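You operate a simulated robot arm through the tools that you are given. There is no shell and no other tool.

The job below is to be done with a simulated robot arm. You get a single attempt, and the scene is never put back.

## Task
Put the silver block in the metal holder and grease its top.
Fine: use the blue stick and the white pot; lay the blue pot lid on the workbench's black mat meanwhile; put stick and lid back. A coat counts when it lies all over at full strength: go over it till it gets no stronger.

The check looks at the end state, three seconds after you hand in, the way a careful person would. Anything else that was tipped, shoved, dropped, spilled or broken makes it a failure. A push-on lid holds only when it is set on centred and level and pressed home; a screw cap is set on level and turned clockwise until tight.

## Robot
A 6-joint arm with a two-finger parallel gripper, fixed in place. Base frame: the origin is on the floor under the middle of its stand, x ahead of it, y to its left, z up; the work surface is at about z = 85. Readings come in cm, rad, newtons and seconds.
With the tool pointing down near the work surface it reaches from about 58 to 94 cm from the base axis. Its first joint turns from -2.601 to 2.601 rad. Payload 3.43 kg.
The tool frame sits at the grasp point between the pads (the TCP): z along the fingers, y along the line on which they close. The tips reach 3.4 cm beyond it. Largest opening 12.8 cm; finger width 2.4, thickness 1.2; the body of the gripper, 4.8 by 13 cm, starts 9.6 cm behind the TCP.
Orientation is that of the tool frame in the base frame, as a unit quaternion [w, x, y, z]. With the fingers straight down and closing along the base's y, the tool's x points along the base's -x, its y along +y and its z along -z.

## Interface
- The arm moves only by the tool arm_command. Its argument "deltas" is a list that holds one entry, the list of rows, each a list of 7 numbers: the shift along the tool's x, y, z in cm, then the turn, a rotation vector about the tool's x, y, z in rad, then the opening in per cent of the stroke, from 0 (shut) to 100 (fully open). In form: [[[dx, dy, dz, rx, ry, rz, jaw], ...]]. A call has 1 to 20 rows; each row shifts and turns the commanded pose from where the row before left it, along the tool's axes as they then stand. Each row takes 0.2 s and may step no farther than 5 cm and 0.15 rad from the row before; otherwise, or with a gripper value out of range, the whole call is refused. Where a pose cannot be reached the arm comes as near as it can. A force on the tool above 40 N (or 10 N above the force at the start of the call, whichever is more), or a blocked arm, ends the call early, and 0.2 s more pass. Each finger travels about 10.8 cm/s and halts on what it meets, pressing with about 38 N; the grip force reading is that of the motor and also rises with nothing between the fingers. The clock runs only during rows and for 0.2 s after the last one: add rows that do not move to give the fingers time. It gives the time, the measured TCP pose, the force on the tool (base axes), the opening and the grip force at its end, in the units of the frame above (readings bear some noise), with the torque about the TCP (base axes, N m) and any sound that the robot's microphone picked up.
- Cameras (640 x 400 px; columns grow to the right, rows downward): "scene" is fixed at [23.04, -64.47, 150.56]; the picture's right is [0.98, -0.20, 0.00], its down [-0.07, -0.34, -0.94] and it looks along [0.19, 0.92, -0.34] (base axes); focal length 328 px, centre (320, 200). "wrist" rides on the gripper at [7.6, -1.1, -16] in the tool frame; the picture's right is [0.15, 0.99, 0.00], its down [-0.88, 0.13, -0.46] and it looks along [-0.45, 0.07, 0.89] (tool axes); focal length 234 px, centre (320, 200). There is no depth. A picture from a camera that has moved, and an enlarged one, comes with that camera's place and axes in the base frame and with its lens. The place of the scene camera against the robot may be out by one fixed shift of up to 1.8 cm in any direction.
- grab_frame(camera): a new picture of that camera. No time passes.
- slide_trunk(by): slides the trunk up (or, below 0, down) by that many cm; the arm rides with it, the base frame stays. It gives what a move gives, with no picture.
- enlarge(camera, box): a new picture of the part [left, top, right, bottom] of that camera's present view, enlarged. No time passes.
- close_job(): hands the job in; it is judged then, once.

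Places have to be worked out from the pictures, the camera data and where the tool is seen. Open the gripper and draw the arm clear of the work before you hand the job in, unless the task says otherwise.

The tools are called as name(argument=value, ...) on one line, values as JSON. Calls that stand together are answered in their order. arm_command: Moves the arm, as the interface text tells. Its arguments: {"type":"object","properties":{"deltas":{"type":"array"}},"required":["deltas"]} The other tools are called the same way: slide_trunk (by) moves the trunk up or down; grab_frame (camera) takes a picture; enlarge (camera, box) takes an enlarged picture of a part of a camera's view; close_job () hands the job in.

At the start:

```text
time: 0.0
tool_pos: [25.02, 63.08, 121.55]
tool_rot: [0.001, -0.001, 1.0, 0.0]
wrist_force: [-0.2, -1.1, 0.5]
torque: [0.02, 0.0, 0.04]
opening: 12.82
gripper_force: 0.1
trunk travel left (down, up): [-65.0, 6.0]
```

scene: 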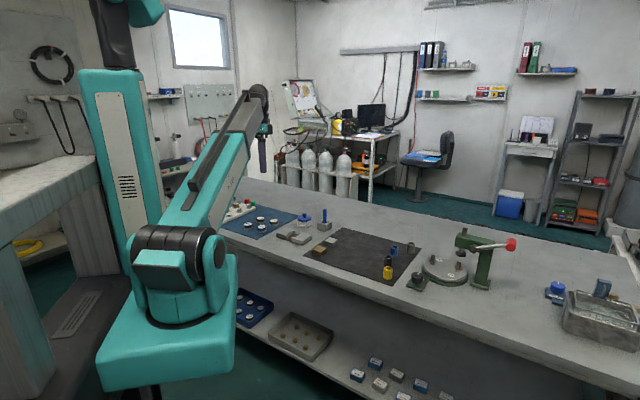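
wrist: 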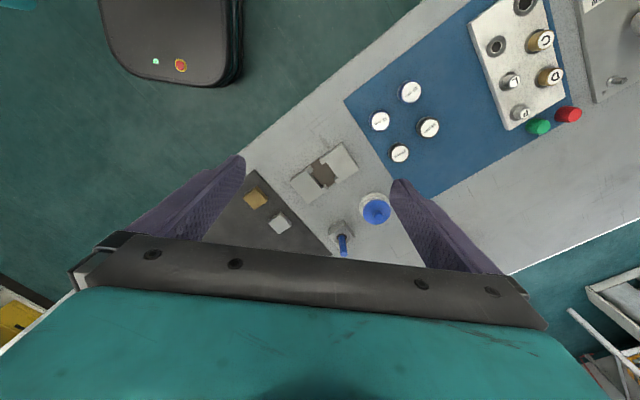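

I start by looking closer at the workbench from both cameras before moving anything.

enlarge(camera="scene", box=[220, 180, 440, 310])

enlarge(camera="wrist", box=[200, 60, 460, 270])

enlarge(camera="scene", box=[380, 200, 640, 350])

enlarge(camera="scene", box=[220, 270, 460, 400])

```text
2.91 times, centred on (330, 245) of scene
camera zoom: at [23.04, -64.47, 150.56], right [0.98, -0.2, 0.0], down [-0.07, -0.34, -0.94], along [0.19, 0.92, -0.34], focal length 953 px, centre (291, 69)
```

zoom: 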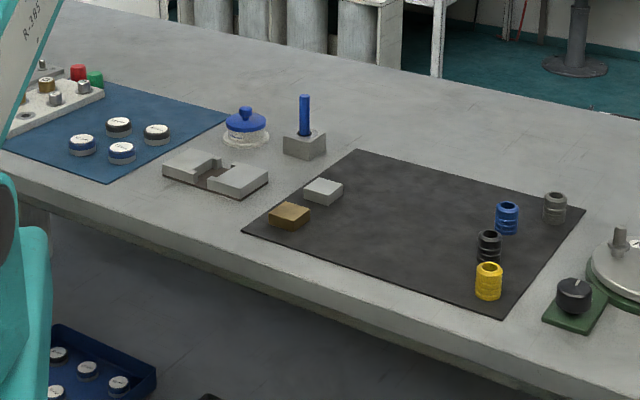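

```text
1.90 times, centred on (330, 165) of wrist
camera zoom: at [17.42, 61.96, 137.55], right [-0.15, 0.99, 0.0], down [0.88, 0.13, 0.46], along [0.45, 0.07, -0.89], focal length 446 px, centre (301, 267)
```

zoom: 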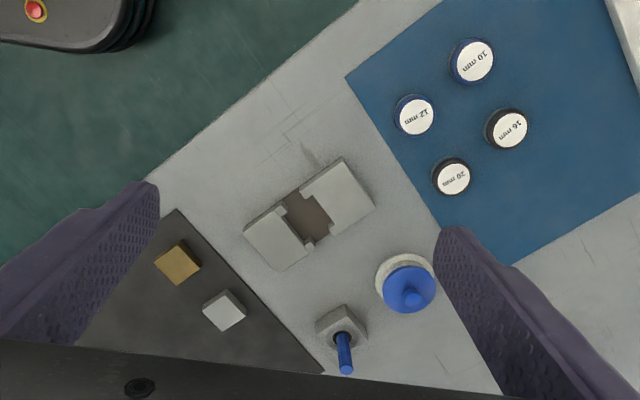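

```text
2.46 times, centred on (510, 275) of scene
camera zoom: at [23.04, -64.47, 150.56], right [0.98, -0.2, 0.0], down [-0.07, -0.34, -0.94], along [0.19, 0.92, -0.34], focal length 806 px, centre (-148, 15)
```

zoom: 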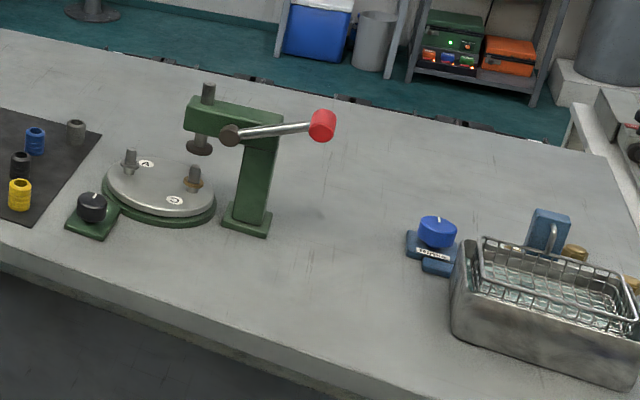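

```text
2.67 times, centred on (340, 335) of scene
camera zoom: at [23.04, -64.47, 150.56], right [0.98, -0.2, 0.0], down [-0.07, -0.34, -0.94], along [0.19, 0.92, -0.34], focal length 873 px, centre (267, -160)
```

zoom: 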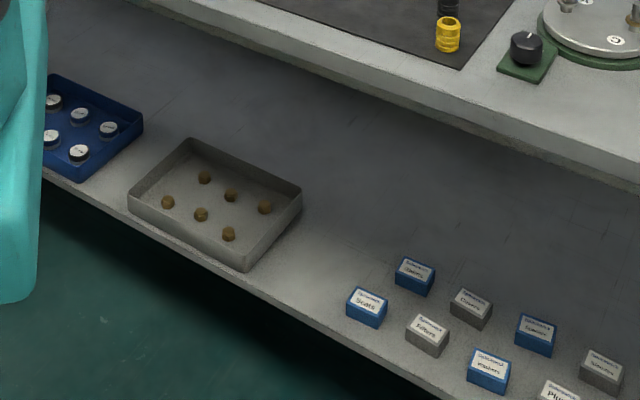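

The pot, stick in its stand, holder, and silver and brass blocks are all around x 35–50, y 50–80. I move a bit ahead and lower for a closer, sharper view.

arm_command(deltas=[[[-2.0, 0.5, 2.0, 0, 0, 0, 100], [-2.0, 0.5, 2.0, 0, 0, 0, 100], [-2.0, 0.5, 2.0, 0, 0, 0, 100], [0, 0, 0, 0, 0, 0, 100]]])

grab_frame(camera="wrist")

```text
time: 1.0
tool_pos: [31.08, 64.71, 115.66]
tool_rot: [0.0, -0.001, 1.0, 0.0]
wrist_force: [0.8, 0.7, -0.1]
torque: [0.02, 0.02, -0.01]
opening: 12.77
gripper_force: 0.0
trunk travel left (down, up): [-65.0, 6.0]
```

```text
taken
camera wrist: at [23.47, 63.49, 131.65], right [-0.15, 0.99, 0.0], down [0.88, 0.13, 0.46], along [0.45, 0.07, -0.89], focal length 234 px, centre (320, 200)
```

wrist: 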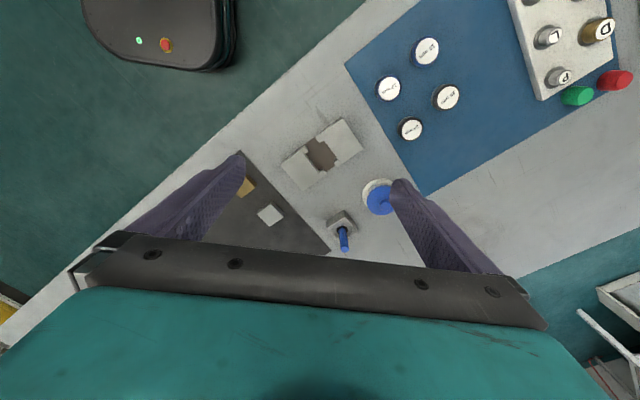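

enlarge(camera="wrist", box=[235, 100, 415, 260])

enlarge(camera="scene", box=[260, 200, 350, 260])

```text
2.50 times, centred on (325, 180) of wrist
camera zoom: at [23.47, 63.49, 131.65], right [-0.15, 0.99, 0.0], down [0.88, 0.13, 0.46], along [0.45, 0.07, -0.89], focal length 585 px, centre (308, 250)
```

zoom: 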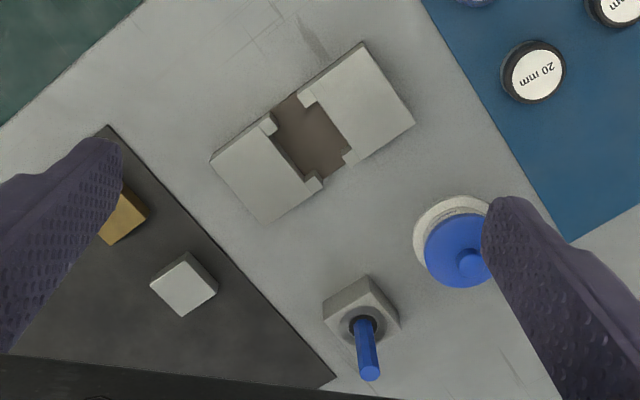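

```text
6.67 times, centred on (305, 230) of scene
camera zoom: at [23.04, -64.47, 150.56], right [0.98, -0.2, 0.0], down [-0.07, -0.34, -0.94], along [0.19, 0.92, -0.34], focal length 2184 px, centre (420, 0)
```

zoom: 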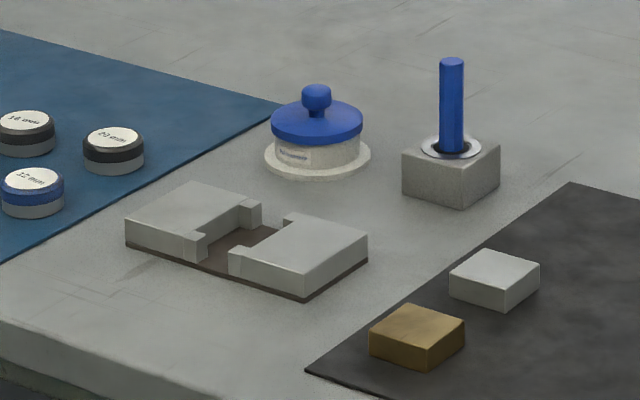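

The view is clear; now I zoom on each item for dimensions and orientation.

enlarge(camera="wrist", box=[250, 190, 310, 230])

enlarge(camera="wrist", box=[275, 110, 371, 195])

enlarge(camera="wrist", box=[315, 170, 405, 255])

enlarge(camera="scene", box=[290, 205, 340, 237])

enlarge(camera="scene", box=[273, 222, 345, 262])

```text
10.00 times, centred on (280, 210) of wrist
camera zoom: at [23.47, 63.49, 131.65], right [-0.15, 0.99, 0.0], down [0.88, 0.13, 0.46], along [0.45, 0.07, -0.89], focal length 2342 px, centre (720, 100)
```

zoom: 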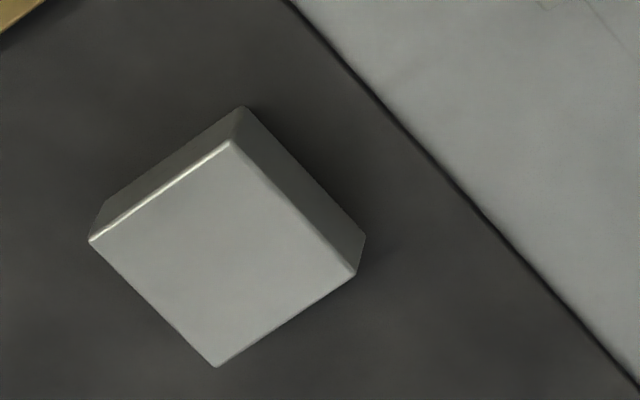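

```text
4.71 times, centred on (323, 152) of wrist
camera zoom: at [23.47, 63.49, 131.65], right [-0.15, 0.99, 0.0], down [0.88, 0.13, 0.46], along [0.45, 0.07, -0.89], focal length 1102 px, centre (306, 424)
```

zoom: 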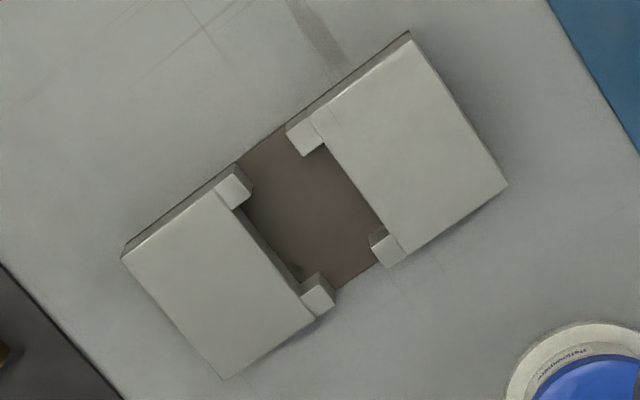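

```text
4.71 times, centred on (360, 212) of wrist
camera zoom: at [23.47, 63.49, 131.65], right [-0.15, 0.99, 0.0], down [0.88, 0.13, 0.46], along [0.45, 0.07, -0.89], focal length 1102 px, centre (132, 141)
```

zoom: 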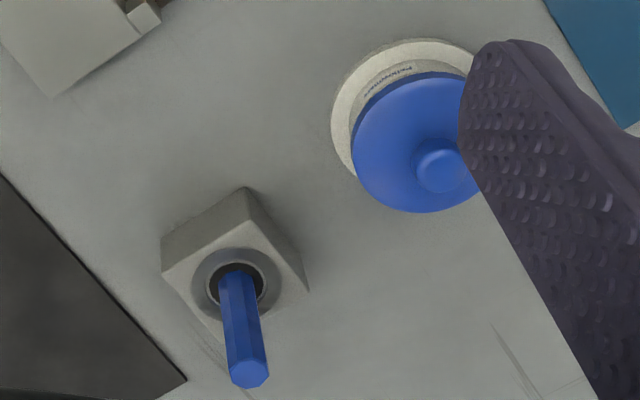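

```text
12.50 times, centred on (315, 221) of scene
camera zoom: at [23.04, -64.47, 150.56], right [0.98, -0.2, 0.0], down [-0.07, -0.34, -0.94], along [0.19, 0.92, -0.34], focal length 4094 px, centre (382, -62)
```

zoom: 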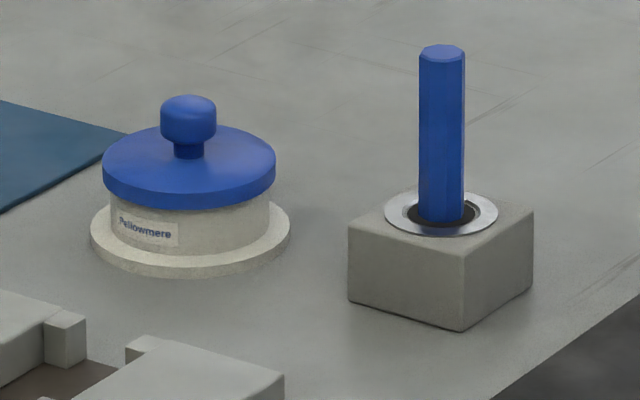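

```text
8.89 times, centred on (309, 242) of scene
camera zoom: at [23.04, -64.47, 150.56], right [0.98, -0.2, 0.0], down [-0.07, -0.34, -0.94], along [0.19, 0.92, -0.34], focal length 2911 px, centre (418, -173)
```

zoom: 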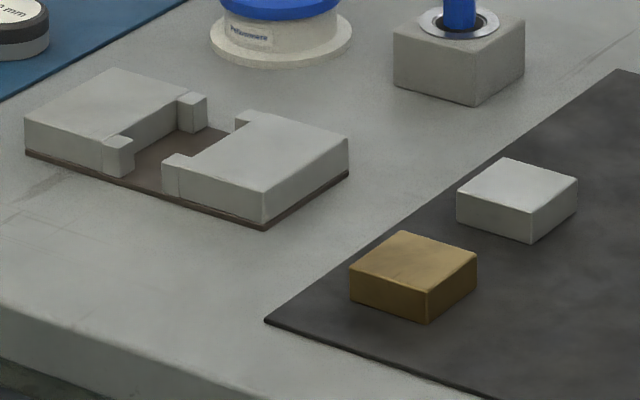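

The holder is centred near (36.6, 65.7) with its long side at 45° to the base axes, and the silver block is at about (51.6, 56.5), also turned 45°. I turn the tool 45° to match and look straight down on the holder pocket from closer.

arm_command(deltas=[[[0, 0, 0, 0, 0, 0.1309, 100], [0, 0, 0, 0, 0, 0.1309, 80], [0, 0, 0, 0, 0, 0.1309, 60], [0, 0, 0, 0, 0, 0.1309, 55], [0, 0, 0, 0, 0, 0.1309, 55], [0, 0, 0, 0, 0, 0.1309, 55], [-0.64, 0.92, 3.13, 0, 0, 0, 55], [-0.64, 0.92, 3.13, 0, 0, 0, 55], [-0.64, 0.92, 3.13, 0, 0, 0, 55], [-0.64, 0.92, 3.13, 0, 0, 0, 55], [-0.64, 0.92, 3.13, 0, 0, 0, 55], [0, 0, 0, 0, 0, 0, 55]]])

grab_frame(camera="wrist")

grab_frame(camera="scene")

```text
time: 3.6
tool_pos: [36.52, 65.66, 99.9]
tool_rot: [-0.001, 0.382, 0.924, 0.0]
wrist_force: [-0.4, 0.7, 0.7]
torque: [0.0, 0.0, -0.02]
opening: 7.05
gripper_force: 0.0
trunk travel left (down, up): [-65.0, 6.0]
```

```text
taken
camera wrist: at [30.45, 70.16, 115.83], right [0.6, 0.8, 0.0], down [0.72, -0.53, 0.46], along [0.37, -0.27, -0.89], focal length 234 px, centre (320, 200)
```

wrist: 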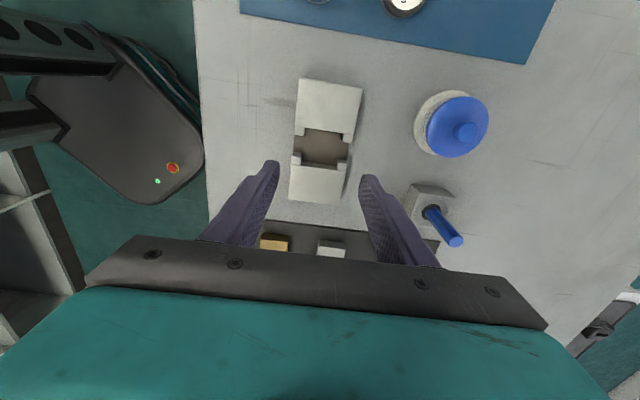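

```text
taken
```

scene: 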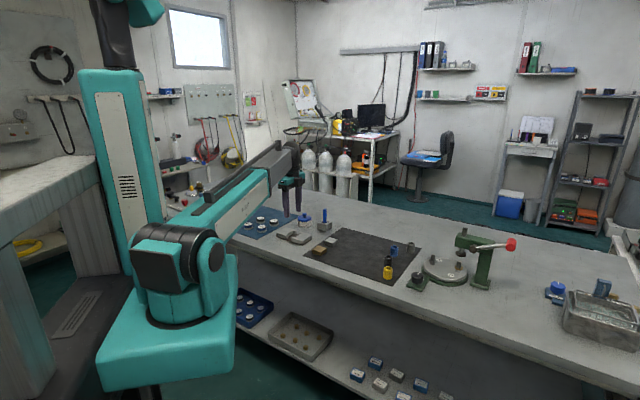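

Good overhead view of the pocket. I enlarge it, the pot and the stand.

enlarge(camera="wrist", box=[272, 70, 382, 210])

enlarge(camera="wrist", box=[395, 75, 505, 165])

enlarge(camera="wrist", box=[395, 170, 475, 255])

```text
2.86 times, centred on (327, 140) of wrist
camera zoom: at [30.45, 70.16, 115.83], right [0.6, 0.8, 0.0], down [0.72, -0.53, 0.46], along [0.37, -0.27, -0.89], focal length 669 px, centre (300, 371)
```

zoom: 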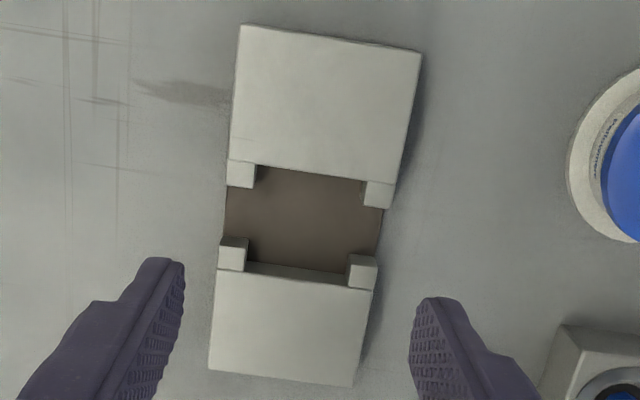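

```text
4.44 times, centred on (450, 120) of wrist
camera zoom: at [30.45, 70.16, 115.83], right [0.6, 0.8, 0.0], down [0.72, -0.53, 0.46], along [0.37, -0.27, -0.89], focal length 1041 px, centre (-258, 556)
```

zoom: 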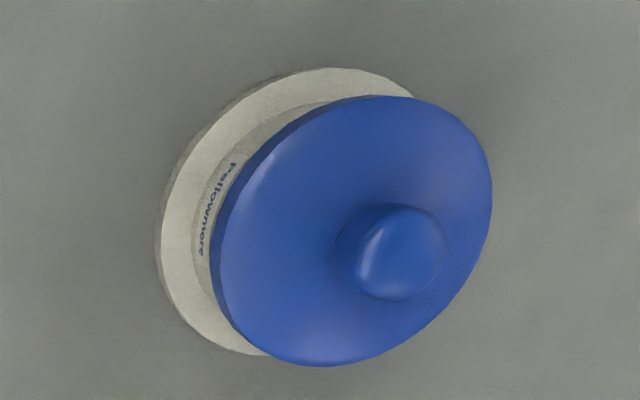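

```text
4.71 times, centred on (435, 212) of wrist
camera zoom: at [30.45, 70.16, 115.83], right [0.6, 0.8, 0.0], down [0.72, -0.53, 0.46], along [0.37, -0.27, -0.89], focal length 1102 px, centre (-221, 141)
```

zoom: 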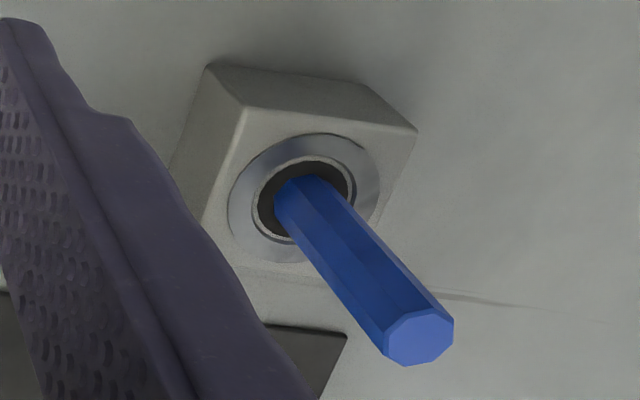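

The pocket has corner ears and an opening on each short side about as wide as a finger; I zoom in further to measure it against the block.

enlarge(camera="wrist", box=[285, 115, 365, 180])

enlarge(camera="wrist", box=[255, 225, 355, 262])

```text
6.15 times, centred on (325, 148) of wrist
camera zoom: at [30.45, 70.16, 115.83], right [0.6, 0.8, 0.0], down [0.72, -0.53, 0.46], along [0.37, -0.27, -0.89], focal length 1441 px, centre (289, 523)
```

zoom: 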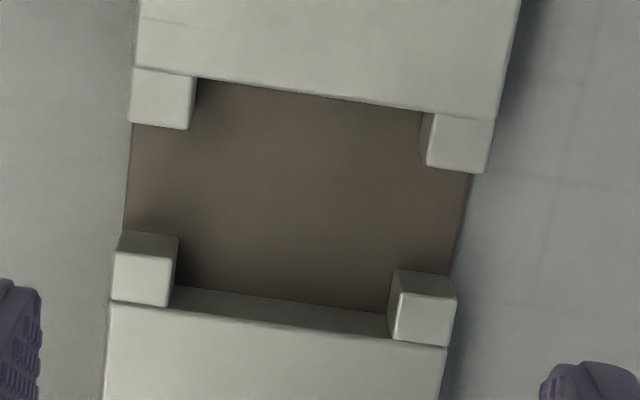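

```text
6.40 times, centred on (305, 244) of wrist
camera zoom: at [30.45, 70.16, 115.83], right [0.6, 0.8, 0.0], down [0.72, -0.53, 0.46], along [0.37, -0.27, -0.89], focal length 1499 px, centre (416, -78)
```

zoom: 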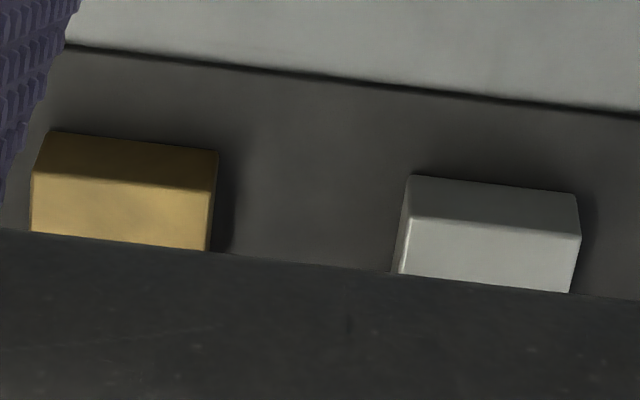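

The pocket measures about 4.7 × 4.7 cm around (36.7, 65.8), the block about 4.2 × 4.2 × 1.7 cm. I move over the block at (51.65, 56.5) and check alignment before going down.

arm_command(deltas=[[[-3.43, 0.84, 0.58, 0, 0, 0, 55], [-3.43, 0.84, 0.58, 0, 0, 0, 55], [-3.43, 0.84, 0.58, 0, 0, 0, 55], [-3.43, 0.84, 0.58, 0, 0, 0, 55], [-3.43, 0.84, 0.58, 0, 0, 0, 55], [0, 0, 0, 0, 0, 0, 55]]])

grab_frame(camera="wrist")

enlarge(camera="wrist", box=[240, 90, 400, 230])

```text
time: 5.0
tool_pos: [51.7, 56.62, 97.1]
tool_rot: [0.0, 0.381, 0.924, 0.001]
wrist_force: [-0.9, 0.0, 0.0]
torque: [0.03, 0.01, 0.01]
opening: 7.05
gripper_force: 0.1
trunk travel left (down, up): [-65.0, 6.0]
```

```text
taken
camera wrist: at [45.51, 61.2, 113.07], right [0.6, 0.8, 0.0], down [0.72, -0.53, 0.46], along [0.37, -0.27, -0.89], focal length 234 px, centre (320, 200)
```

wrist: 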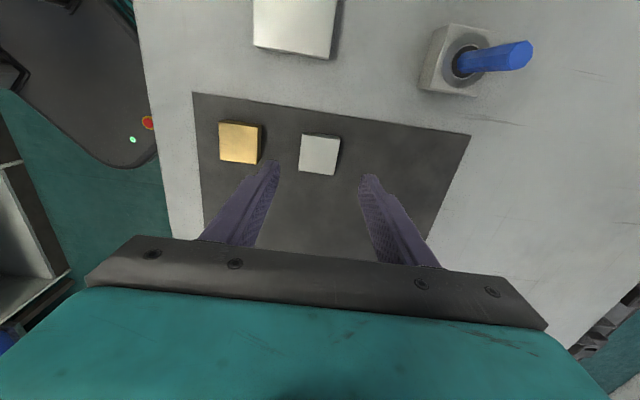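

```text
2.86 times, centred on (320, 160) of wrist
camera zoom: at [45.51, 61.2, 113.07], right [0.6, 0.8, 0.0], down [0.72, -0.53, 0.46], along [0.37, -0.27, -0.89], focal length 669 px, centre (320, 314)
```

zoom: 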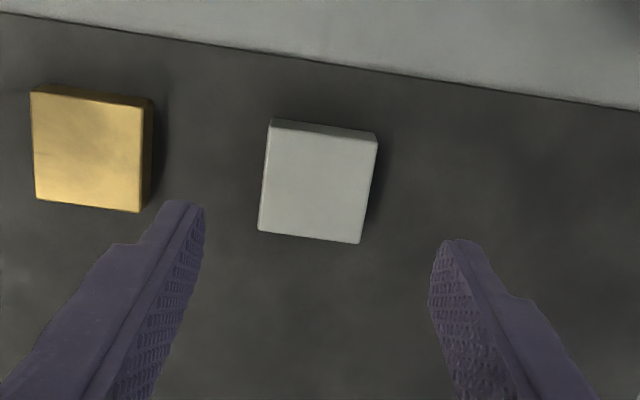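

The block sits right under the tool, within 0.2 cm, with parallel faces; the brass block leaves about 2 cm clearance for the left finger. I make a small correction and lower so the tips reach about 0.85 cm below the block's top.

arm_command(deltas=[[[0.1, -0.1, 2.5, 0, 0, 0, 55], [0, 0, 2.5, 0, 0, 0, 55], [0, 0, 1.7, 0, 0, 0, 55], [0, 0, 0.9, 0, 0, 0, 55], [0, 0, 0, 0, 0, 0, 55]]])

enlarge(camera="wrist", box=[240, 100, 400, 240])

enlarge(camera="scene", box=[290, 200, 380, 260])

```text
time: 6.2
tool_pos: [51.3, 56.55, 89.52]
tool_rot: [-0.001, 0.383, 0.924, -0.001]
wrist_force: [-0.8, -0.1, -0.7]
torque: [0.0, 0.0, 0.02]
opening: 7.06
gripper_force: 0.0
trunk travel left (down, up): [-65.0, 6.0]
```

```text
2.86 times, centred on (320, 170) of wrist
camera zoom: at [45.29, 61.01, 105.45], right [0.6, 0.8, 0.0], down [0.72, -0.53, 0.46], along [0.37, -0.27, -0.89], focal length 669 px, centre (320, 286)
```

zoom: 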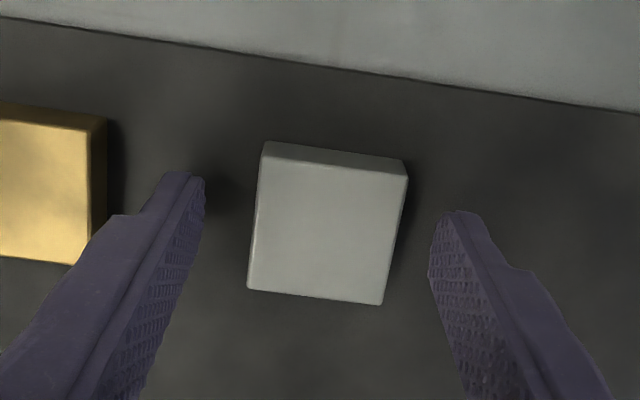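

```text
6.67 times, centred on (335, 230) of scene
camera zoom: at [23.04, -64.47, 150.56], right [0.98, -0.2, 0.0], down [-0.07, -0.34, -0.94], along [0.19, 0.92, -0.34], focal length 2184 px, centre (220, 0)
```

zoom: 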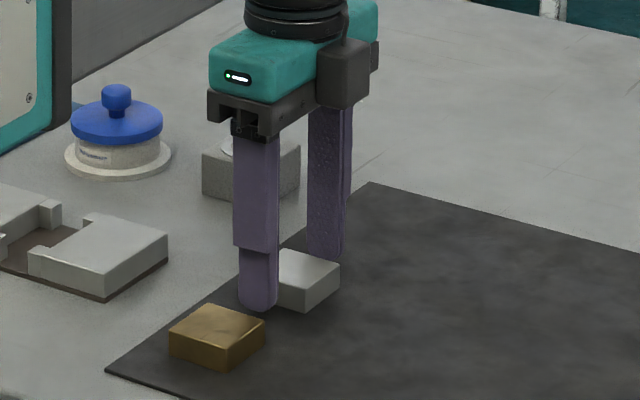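

The fingers straddle the block evenly. I lower another 0.3 cm for a firmer hold and close.

arm_command(deltas=[[[0, 0, 0.3, 0, 0, 0, 55], [0, 0, 0, 0, 0, 0, 40], [0, 0, 0, 0, 0, 0, 20], [0, 0, 0, 0, 0, 0, 0], [0, 0, 0, 0, 0, 0, 0], [0, 0, 0, 0, 0, 0, 0]]])

enlarge(camera="wrist", box=[240, 100, 400, 240])

```text
time: 7.6
tool_pos: [51.43, 56.45, 89.12]
tool_rot: [0.0, 0.383, 0.924, 0.0]
wrist_force: [0.3, 0.9, 1.0]
torque: [0.05, -0.04, 0.02]
opening: 4.2
gripper_force: 38.1
trunk travel left (down, up): [-65.0, 6.0]
```

```text
2.86 times, centred on (320, 170) of wrist
camera zoom: at [45.3, 60.96, 105.14], right [0.6, 0.8, 0.0], down [0.71, -0.53, 0.46], along [0.37, -0.27, -0.89], focal length 669 px, centre (320, 286)
```

zoom: 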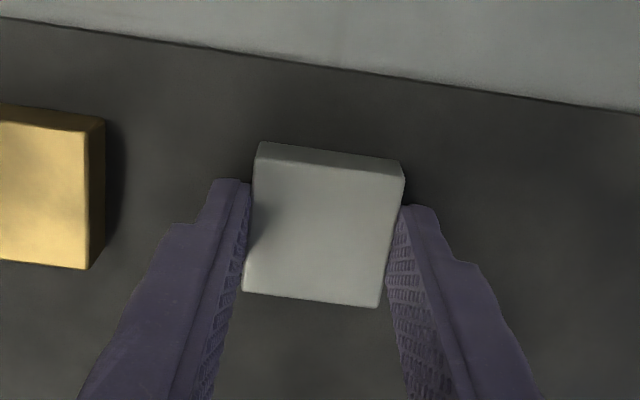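

Block held at 4.2 cm with full grip force, centred on the TCP. I lift it and carry it over the holder pocket.

arm_command(deltas=[[[0, 0, -1, 0, 0, 0, 0], [0, 0, -2.5, 0, 0, 0, 0], [0, 0, -2.5, 0, 0, 0, 0], [3.39, -0.76, 0, 0, 0, 0, 0], [3.39, -0.76, 0, 0, 0, 0, 0], [3.39, -0.76, 0, 0, 0, 0, 0], [3.39, -0.76, 0, 0, 0, 0, 0], [3.39, -0.76, 0, 0, 0, 0, 0], [0, 0, 0, 0, 0, 0, 0]]])

grab_frame(camera="wrist")

enlarge(camera="wrist", box=[240, 80, 400, 240])

enlarge(camera="scene", box=[250, 190, 350, 257])

```text
time: 9.6
tool_pos: [36.61, 65.88, 95.2]
tool_rot: [0.0, 0.382, 0.924, 0.0]
wrist_force: [-0.8, 0.1, -0.8]
torque: [-0.02, -0.01, -0.01]
opening: 4.2
gripper_force: 37.5
trunk travel left (down, up): [-65.0, 6.0]
```

```text
taken
camera wrist: at [30.41, 70.37, 111.22], right [0.6, 0.8, 0.0], down [0.71, -0.53, 0.46], along [0.37, -0.27, -0.89], focal length 234 px, centre (320, 200)
```

wrist: 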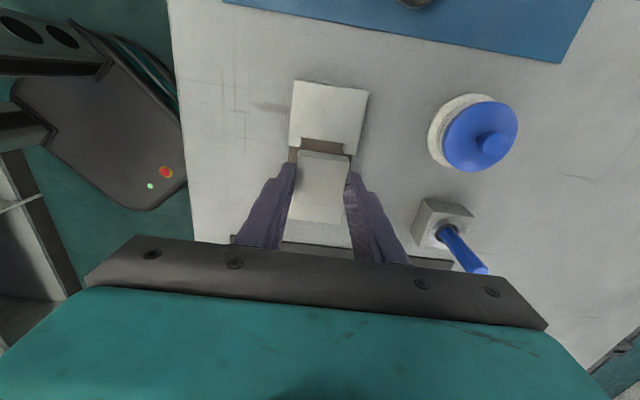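

```text
2.50 times, centred on (320, 160) of wrist
camera zoom: at [30.41, 70.37, 111.22], right [0.6, 0.8, 0.0], down [0.71, -0.53, 0.46], along [0.37, -0.27, -0.89], focal length 585 px, centre (320, 300)
```

zoom: 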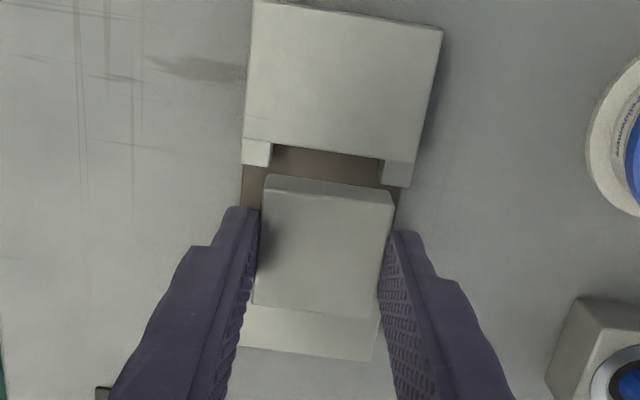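

```text
5.97 times, centred on (300, 224) of scene
camera zoom: at [23.04, -64.47, 150.56], right [0.98, -0.2, 0.0], down [-0.07, -0.34, -0.94], along [0.19, 0.92, -0.34], focal length 1955 px, centre (439, 60)
```

zoom: 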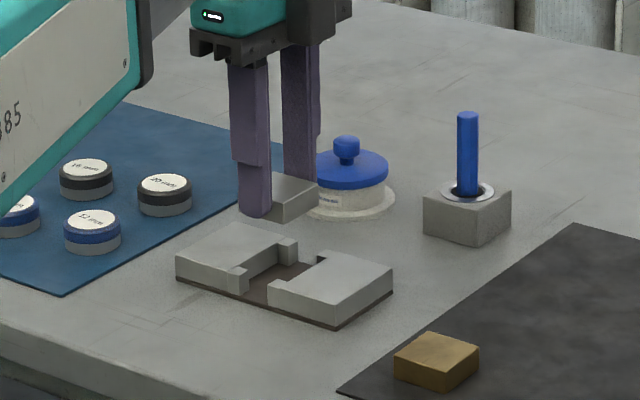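

Block is over the pocket and level. I lower until its underside is about 0.8 cm above the jaws and check alignment from the hand camera.

arm_command(deltas=[[[0, 0, 2, 0, 0, 0, 0], [0, 0, 1.5, 0, 0, 0, 0], [0, 0, 0, 0, 0, 0, 0]]])

enlarge(camera="wrist", box=[260, 80, 380, 230])

enlarge(camera="scene", box=[265, 205, 335, 252])

```text
time: 10.4
tool_pos: [36.71, 65.76, 91.69]
tool_rot: [0.0, 0.383, 0.924, 0.0]
wrist_force: [0.5, -0.1, -0.7]
torque: [0.0, 0.01, 0.01]
opening: 4.19
gripper_force: 38.1
trunk travel left (down, up): [-65.0, 6.0]
```

```text
2.67 times, centred on (320, 155) of wrist
camera zoom: at [30.57, 70.32, 107.66], right [0.6, 0.8, 0.0], down [0.72, -0.53, 0.46], along [0.37, -0.27, -0.89], focal length 624 px, centre (320, 320)
```

zoom: 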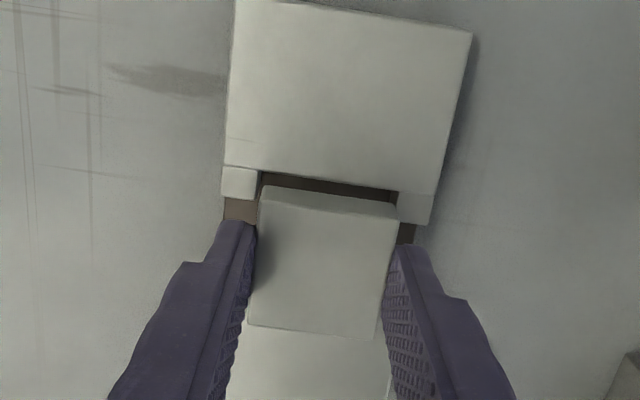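

```text
8.51 times, centred on (300, 228) of scene
camera zoom: at [23.04, -64.47, 150.56], right [0.98, -0.2, 0.0], down [-0.07, -0.34, -0.94], along [0.19, 0.92, -0.34], focal length 2788 px, centre (490, -43)
```

zoom: 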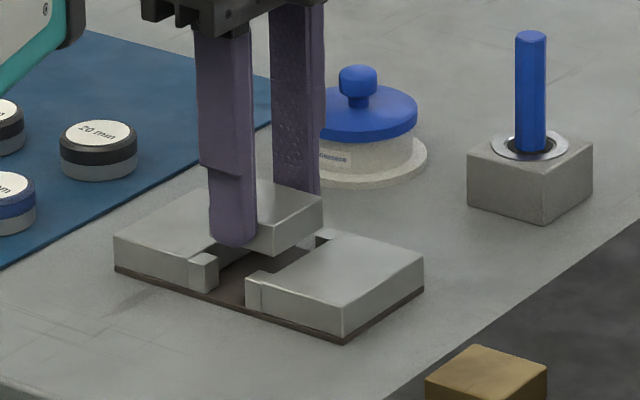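

Alignment along both axes is within about 0.1 cm of the pocket centre. I lower the block into the pocket in small steps.

arm_command(deltas=[[[0, 0, 0.5, 0, 0, 0, 0], [0, 0, 0.4, 0, 0, 0, 0], [0, 0, 0.4, 0, 0, 0, 0], [0, 0, 0.3, 0, 0, 0, 0], [0, 0, 0, 0, 0, 0, 0]]])

enlarge(camera="wrist", box=[260, 80, 380, 230])

enlarge(camera="scene", box=[265, 205, 335, 252])

```text
time: 11.6
tool_pos: [36.79, 65.87, 90.19]
tool_rot: [0.0, 0.383, 0.924, -0.001]
wrist_force: [-0.6, -0.6, -1.1]
torque: [-0.01, 0.01, -0.02]
opening: 4.19
gripper_force: 37.8
trunk travel left (down, up): [-65.0, 6.0]
```

```text
2.67 times, centred on (320, 155) of wrist
camera zoom: at [30.73, 70.33, 106.02], right [0.6, 0.8, 0.0], down [0.72, -0.53, 0.46], along [0.37, -0.27, -0.89], focal length 624 px, centre (320, 320)
```

zoom: 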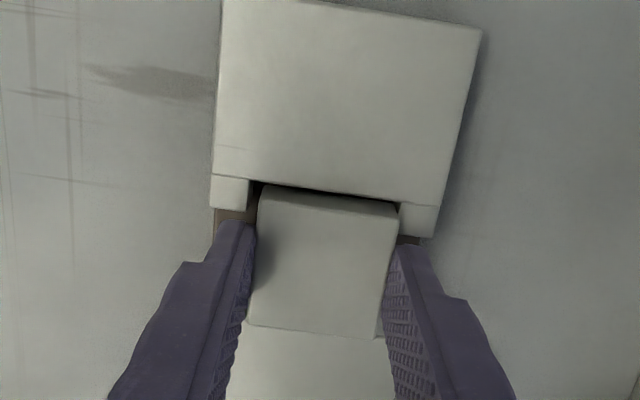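

```text
8.51 times, centred on (300, 228) of scene
camera zoom: at [23.04, -64.47, 150.56], right [0.98, -0.2, 0.0], down [-0.07, -0.34, -0.94], along [0.19, 0.92, -0.34], focal length 2788 px, centre (490, -43)
```

zoom: 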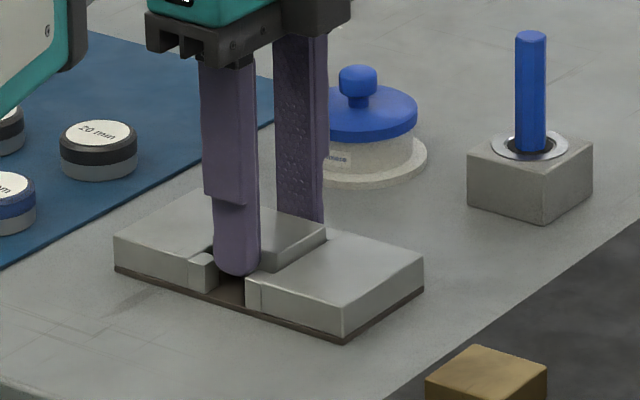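

The block is entering the pocket freely with no contact force. I continue down in small steps.

arm_command(deltas=[[[0, 0, 0.3, 0, 0, 0, 0], [0, 0, 0.3, 0, 0, 0, 0], [0, 0, 0, 0, 0, 0, 0]]])

enlarge(camera="wrist", box=[260, 80, 380, 230])

enlarge(camera="scene", box=[265, 205, 335, 252])

```text
time: 12.4
tool_pos: [36.95, 65.77, 89.43]
tool_rot: [-0.001, 0.382, 0.924, -0.001]
wrist_force: [-0.2, 1.1, -1.5]
torque: [-0.01, 0.03, 0.01]
opening: 4.23
gripper_force: 38.4
trunk travel left (down, up): [-65.0, 6.0]
```

```text
2.67 times, centred on (320, 155) of wrist
camera zoom: at [30.7, 70.33, 105.42], right [0.6, 0.8, 0.0], down [0.72, -0.53, 0.46], along [0.37, -0.27, -0.89], focal length 624 px, centre (320, 320)
```

zoom: 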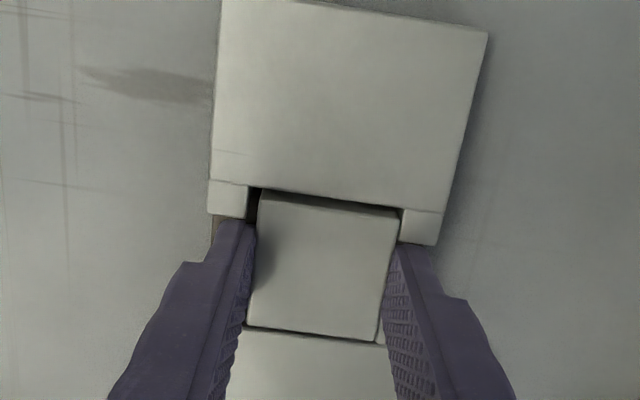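

```text
8.51 times, centred on (300, 228) of scene
camera zoom: at [23.04, -64.47, 150.56], right [0.98, -0.2, 0.0], down [-0.07, -0.34, -0.94], along [0.19, 0.92, -0.34], focal length 2788 px, centre (490, -43)
```

zoom: 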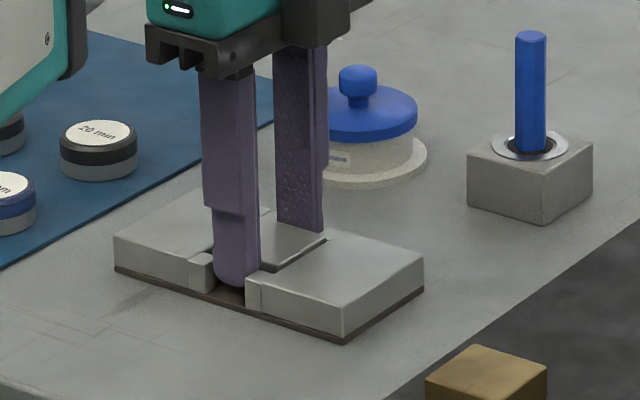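

Still no contact; nearly seated. I go down in 0.1 cm steps until I feel the plate.

arm_command(deltas=[[[0, 0, 0.1, 0, 0, 0, 0], [0, 0, 0.1, 0, 0, 0, 0], [0, 0, 0, 0, 0, 0, 0]]])

```text
time: 13.2
tool_pos: [36.84, 65.82, 89.46]
tool_rot: [0.0, 0.382, 0.924, 0.0]
wrist_force: [-0.3, 0.0, -0.7]
torque: [-0.01, -0.01, 0.01]
opening: 4.21
gripper_force: 38.0
trunk travel left (down, up): [-65.0, 6.0]
```

No contact yet; another small step.

arm_command(deltas=[[[0, 0, 0.1, 0, 0, 0, 0], [0, 0, 0, 0, 0, 0, 0]]])

enlarge(camera="scene", box=[280, 220, 325, 250])

```text
time: 13.8
tool_pos: [36.83, 65.81, 89.37]
tool_rot: [0.0, 0.383, 0.924, 0.001]
wrist_force: [0.2, 0.1, 8.0]
torque: [-0.11, 0.05, 0.0]
opening: 4.23
gripper_force: 38.2
trunk travel left (down, up): [-65.0, 6.0]
```

```text
13.33 times, centred on (302, 235) of scene
camera zoom: at [23.04, -64.47, 150.56], right [0.98, -0.2, 0.0], down [-0.07, -0.34, -0.94], along [0.19, 0.92, -0.34], focal length 4367 px, centre (553, -267)
```

zoom: 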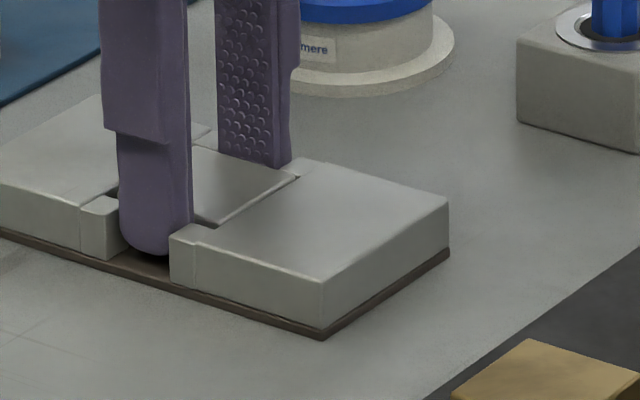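

8 N upward: the block has landed on the plate with its top about flush with the jaws. I open and lift straight up.

arm_command(deltas=[[[0, 0, 0, 0, 0, 0, 37], [0, 0, 0, 0, 0, 0, 42], [0, 0, 0, 0, 0, 0, 45], [0, 0, -0.5, 0, 0, 0, 45], [0, 0, -1.5, 0, 0, 0, 45], [0, 0, -3, 0, 0, 0, 45], [0, 0, -4, 0, 0, 0, 45], [0, 0, 0, 0, 0, 0, 45]]])

grab_frame(camera="wrist")

enlarge(camera="wrist", box=[280, 100, 370, 190])

enlarge(camera="scene", box=[270, 215, 330, 250])

```text
time: 15.6
tool_pos: [36.84, 65.63, 98.34]
tool_rot: [0.0, 0.383, 0.924, 0.0]
wrist_force: [0.3, 0.3, 0.0]
torque: [-0.01, 0.0, 0.0]
opening: 5.76
gripper_force: 0.0
trunk travel left (down, up): [-65.0, 6.0]
```

```text
taken
camera wrist: at [30.63, 70.14, 114.34], right [0.6, 0.8, 0.0], down [0.72, -0.53, 0.46], along [0.37, -0.27, -0.89], focal length 234 px, centre (320, 200)
```

wrist: 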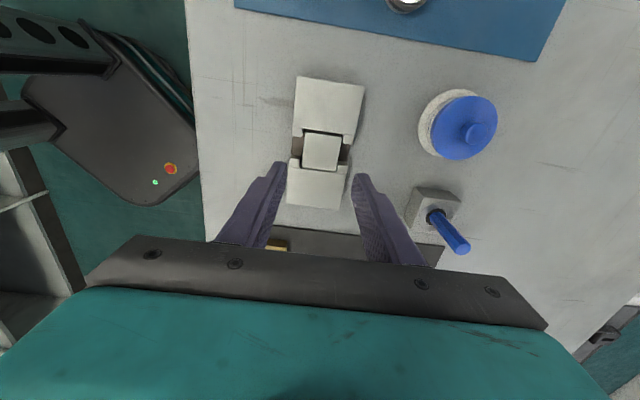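

```text
4.44 times, centred on (325, 145) of wrist
camera zoom: at [30.63, 70.14, 114.34], right [0.6, 0.8, 0.0], down [0.72, -0.53, 0.46], along [0.37, -0.27, -0.89], focal length 1041 px, centre (298, 444)
```

zoom: 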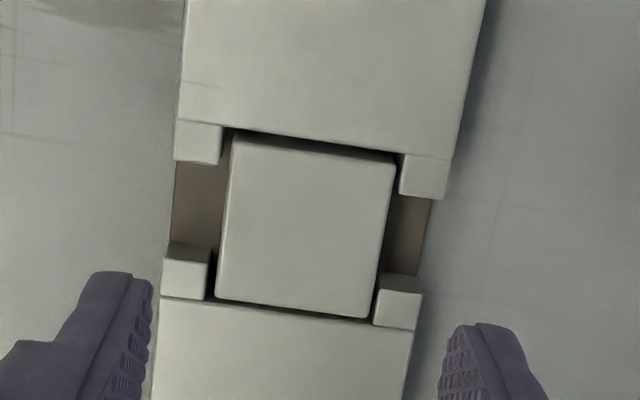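

```text
10.67 times, centred on (300, 232) of scene
camera zoom: at [23.04, -64.47, 150.56], right [0.98, -0.2, 0.0], down [-0.07, -0.34, -0.94], along [0.19, 0.92, -0.34], focal length 3494 px, centre (533, -147)
```

zoom: 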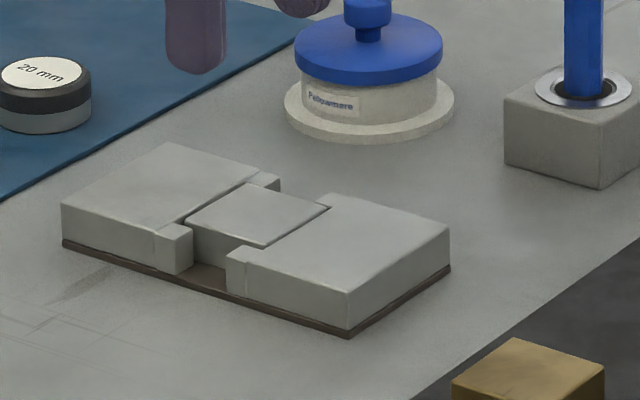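

The block is seated flat in the pocket, flush with the jaws. Next the pot lid: I judge the knob at about (43.5, 80.0), top near z 90.7, and move above it to check.

arm_command(deltas=[[[1.335, 3.7, -0.15, 0, 0, 0, 42], [1.335, 3.7, -0.15, 0, 0, 0, 42], [1.335, 3.7, -0.15, 0, 0, 0, 42], [1.335, 3.7, -0.15, 0, 0, 0, 42], [0, 0, 0, 0, 0, 0, 42]]])

grab_frame(camera="wrist")

enlarge(camera="wrist", box=[250, 100, 390, 230])

enlarge(camera="scene", box=[280, 185, 350, 232])

```text
time: 16.8
tool_pos: [43.5, 79.98, 98.84]
tool_rot: [0.0, 0.383, 0.924, 0.0]
wrist_force: [0.1, 1.0, 0.2]
torque: [0.01, -0.01, 0.02]
opening: 5.36
gripper_force: 0.1
trunk travel left (down, up): [-65.0, 6.0]
```

```text
taken
camera wrist: at [37.25, 84.52, 114.78], right [0.6, 0.8, 0.0], down [0.71, -0.53, 0.46], along [0.37, -0.27, -0.89], focal length 234 px, centre (320, 200)
```

wrist: 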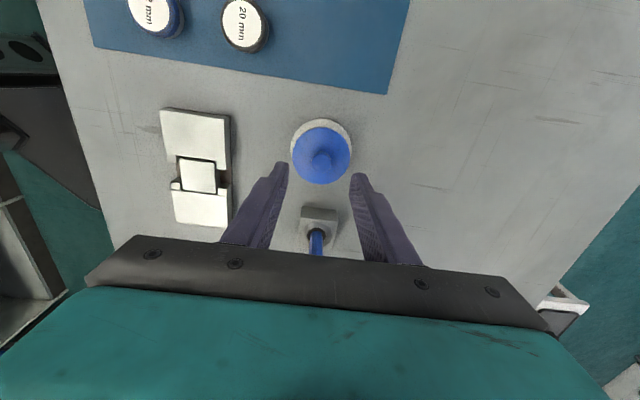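

```text
3.08 times, centred on (320, 165) of wrist
camera zoom: at [37.25, 84.52, 114.78], right [0.6, 0.8, 0.0], down [0.71, -0.53, 0.46], along [0.37, -0.27, -0.89], focal length 720 px, centre (320, 308)
```

zoom: 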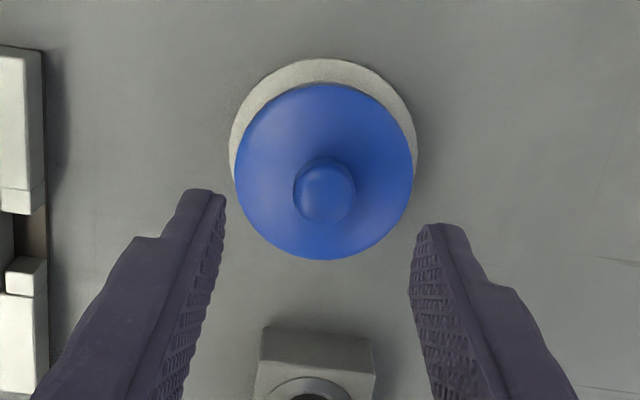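

```text
8.51 times, centred on (315, 208) of scene
camera zoom: at [23.04, -64.47, 150.56], right [0.98, -0.2, 0.0], down [-0.07, -0.34, -0.94], along [0.19, 0.92, -0.34], focal length 2788 px, centre (363, 128)
```

zoom: 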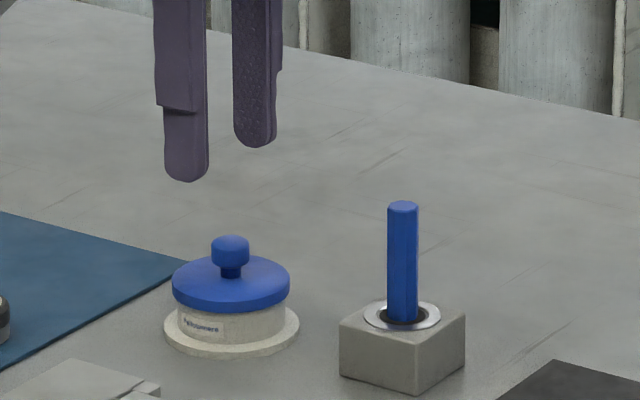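

The knob is within about 0.1 cm of the tool axis. I lower to put the fingertips just above the lid disc, around the knob.

arm_command(deltas=[[[0, 0.1, 2.5, 0, 0, 0, 42], [0, 0, 2.5, 0, 0, 0, 42], [0, 0, 1.3, 0, 0, 0, 42], [0, 0, 0, 0, 0, 0, 42]]])

enlarge(camera="wrist", box=[250, 100, 390, 230])

enlarge(camera="scene", box=[285, 195, 335, 229])

```text
time: 17.8
tool_pos: [43.52, 80.14, 92.43]
tool_rot: [0.0, 0.382, 0.924, 0.0]
wrist_force: [1.1, 0.4, 0.4]
torque: [-0.02, 0.02, -0.01]
opening: 5.35
gripper_force: 0.0
trunk travel left (down, up): [-65.0, 6.0]
```

```text
3.08 times, centred on (320, 165) of wrist
camera zoom: at [37.37, 84.64, 108.45], right [0.6, 0.8, 0.0], down [0.71, -0.53, 0.46], along [0.37, -0.27, -0.89], focal length 720 px, centre (320, 308)
```

zoom: 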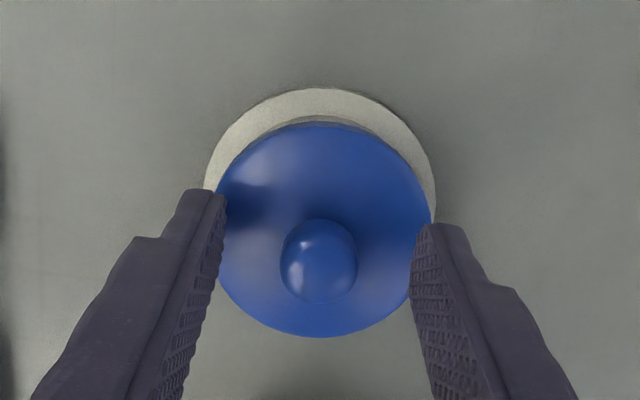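

```text
11.76 times, centred on (310, 212) of scene
camera zoom: at [23.04, -64.47, 150.56], right [0.98, -0.2, 0.0], down [-0.07, -0.34, -0.94], along [0.19, 0.92, -0.34], focal length 3853 px, centre (438, 59)
```

zoom: 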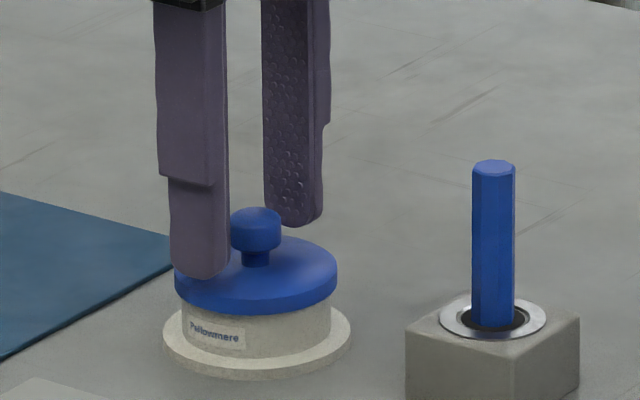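

The tips are level with the knob's neck, clear of the disc. I lower 0.3 cm more and close on the knob.

arm_command(deltas=[[[0, 0, 0.3, 0, 0, 0, 42], [0, 0, 0, 0, 0, 0, 30], [0, 0, 0, 0, 0, 0, 20], [0, 0, 0, 0, 0, 0, 10], [0, 0, 0, 0, 0, 0, 0], [0, 0, 0, 0, 0, 0, 0]]])

enlarge(camera="wrist", box=[250, 100, 390, 230])

enlarge(camera="scene", box=[285, 195, 335, 229])

```text
time: 19.2
tool_pos: [43.48, 80.12, 92.14]
tool_rot: [0.002, 0.383, 0.924, 0.001]
wrist_force: [0.5, 0.0, 1.8]
torque: [-0.01, 0.02, 0.01]
opening: 1.92
gripper_force: 37.9
trunk travel left (down, up): [-65.0, 6.0]
```

```text
3.08 times, centred on (320, 165) of wrist
camera zoom: at [37.38, 84.61, 108.16], right [0.6, 0.8, 0.0], down [0.71, -0.53, 0.46], along [0.37, -0.27, -0.89], focal length 720 px, centre (320, 308)
```

zoom: 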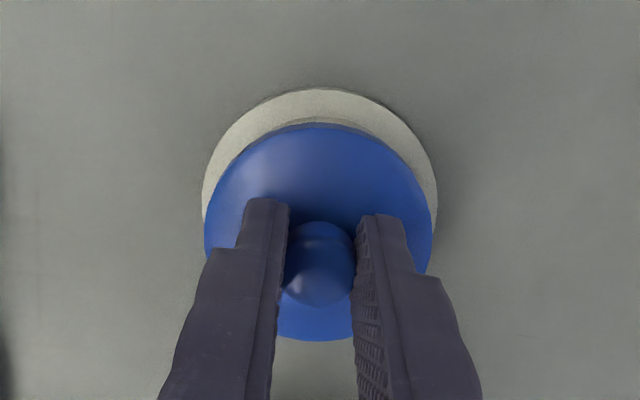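

```text
11.76 times, centred on (310, 212) of scene
camera zoom: at [23.04, -64.47, 150.56], right [0.98, -0.2, 0.0], down [-0.07, -0.34, -0.94], along [0.19, 0.92, -0.34], focal length 3853 px, centre (438, 59)
```

zoom: 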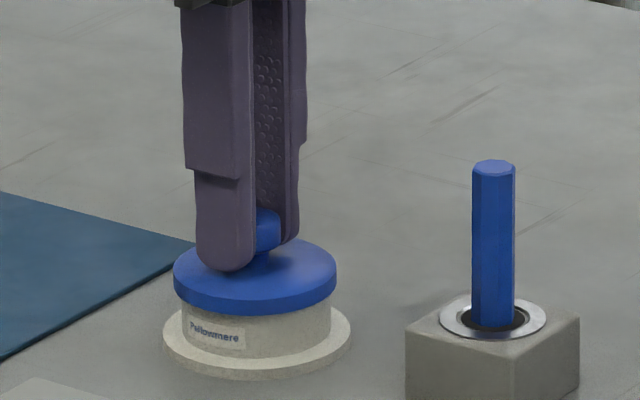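

Knob gripped at 1.92 cm. I pull up gently in small steps to learn whether it is a push-on lid.

arm_command(deltas=[[[0, 0, -0.15, 0, 0, 0, 0], [0, 0, -0.15, 0, 0, 0, 0], [0, 0, 0, 0, 0, 0, 0]]])

enlarge(camera="scene", box=[285, 195, 335, 229])

```text
time: 20.0
tool_pos: [43.58, 80.01, 92.42]
tool_rot: [-0.001, 0.382, 0.924, 0.0]
wrist_force: [0.7, 0.0, 0.7]
torque: [-0.02, 0.01, -0.01]
opening: 1.91
gripper_force: 37.8
trunk travel left (down, up): [-65.0, 6.0]
```

```text
11.76 times, centred on (310, 212) of scene
camera zoom: at [23.04, -64.47, 150.56], right [0.98, -0.2, 0.0], down [-0.07, -0.34, -0.94], along [0.19, 0.92, -0.34], focal length 3853 px, centre (438, 59)
```

zoom: 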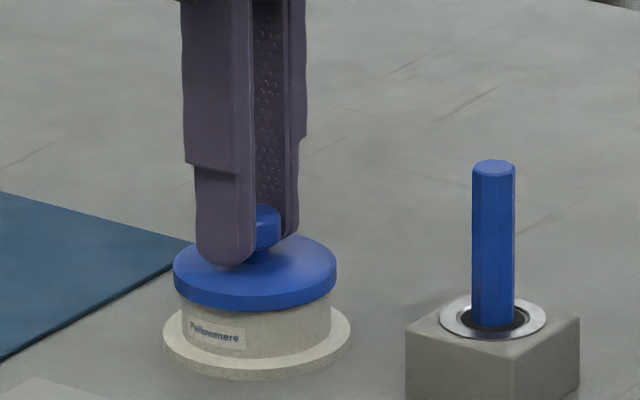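

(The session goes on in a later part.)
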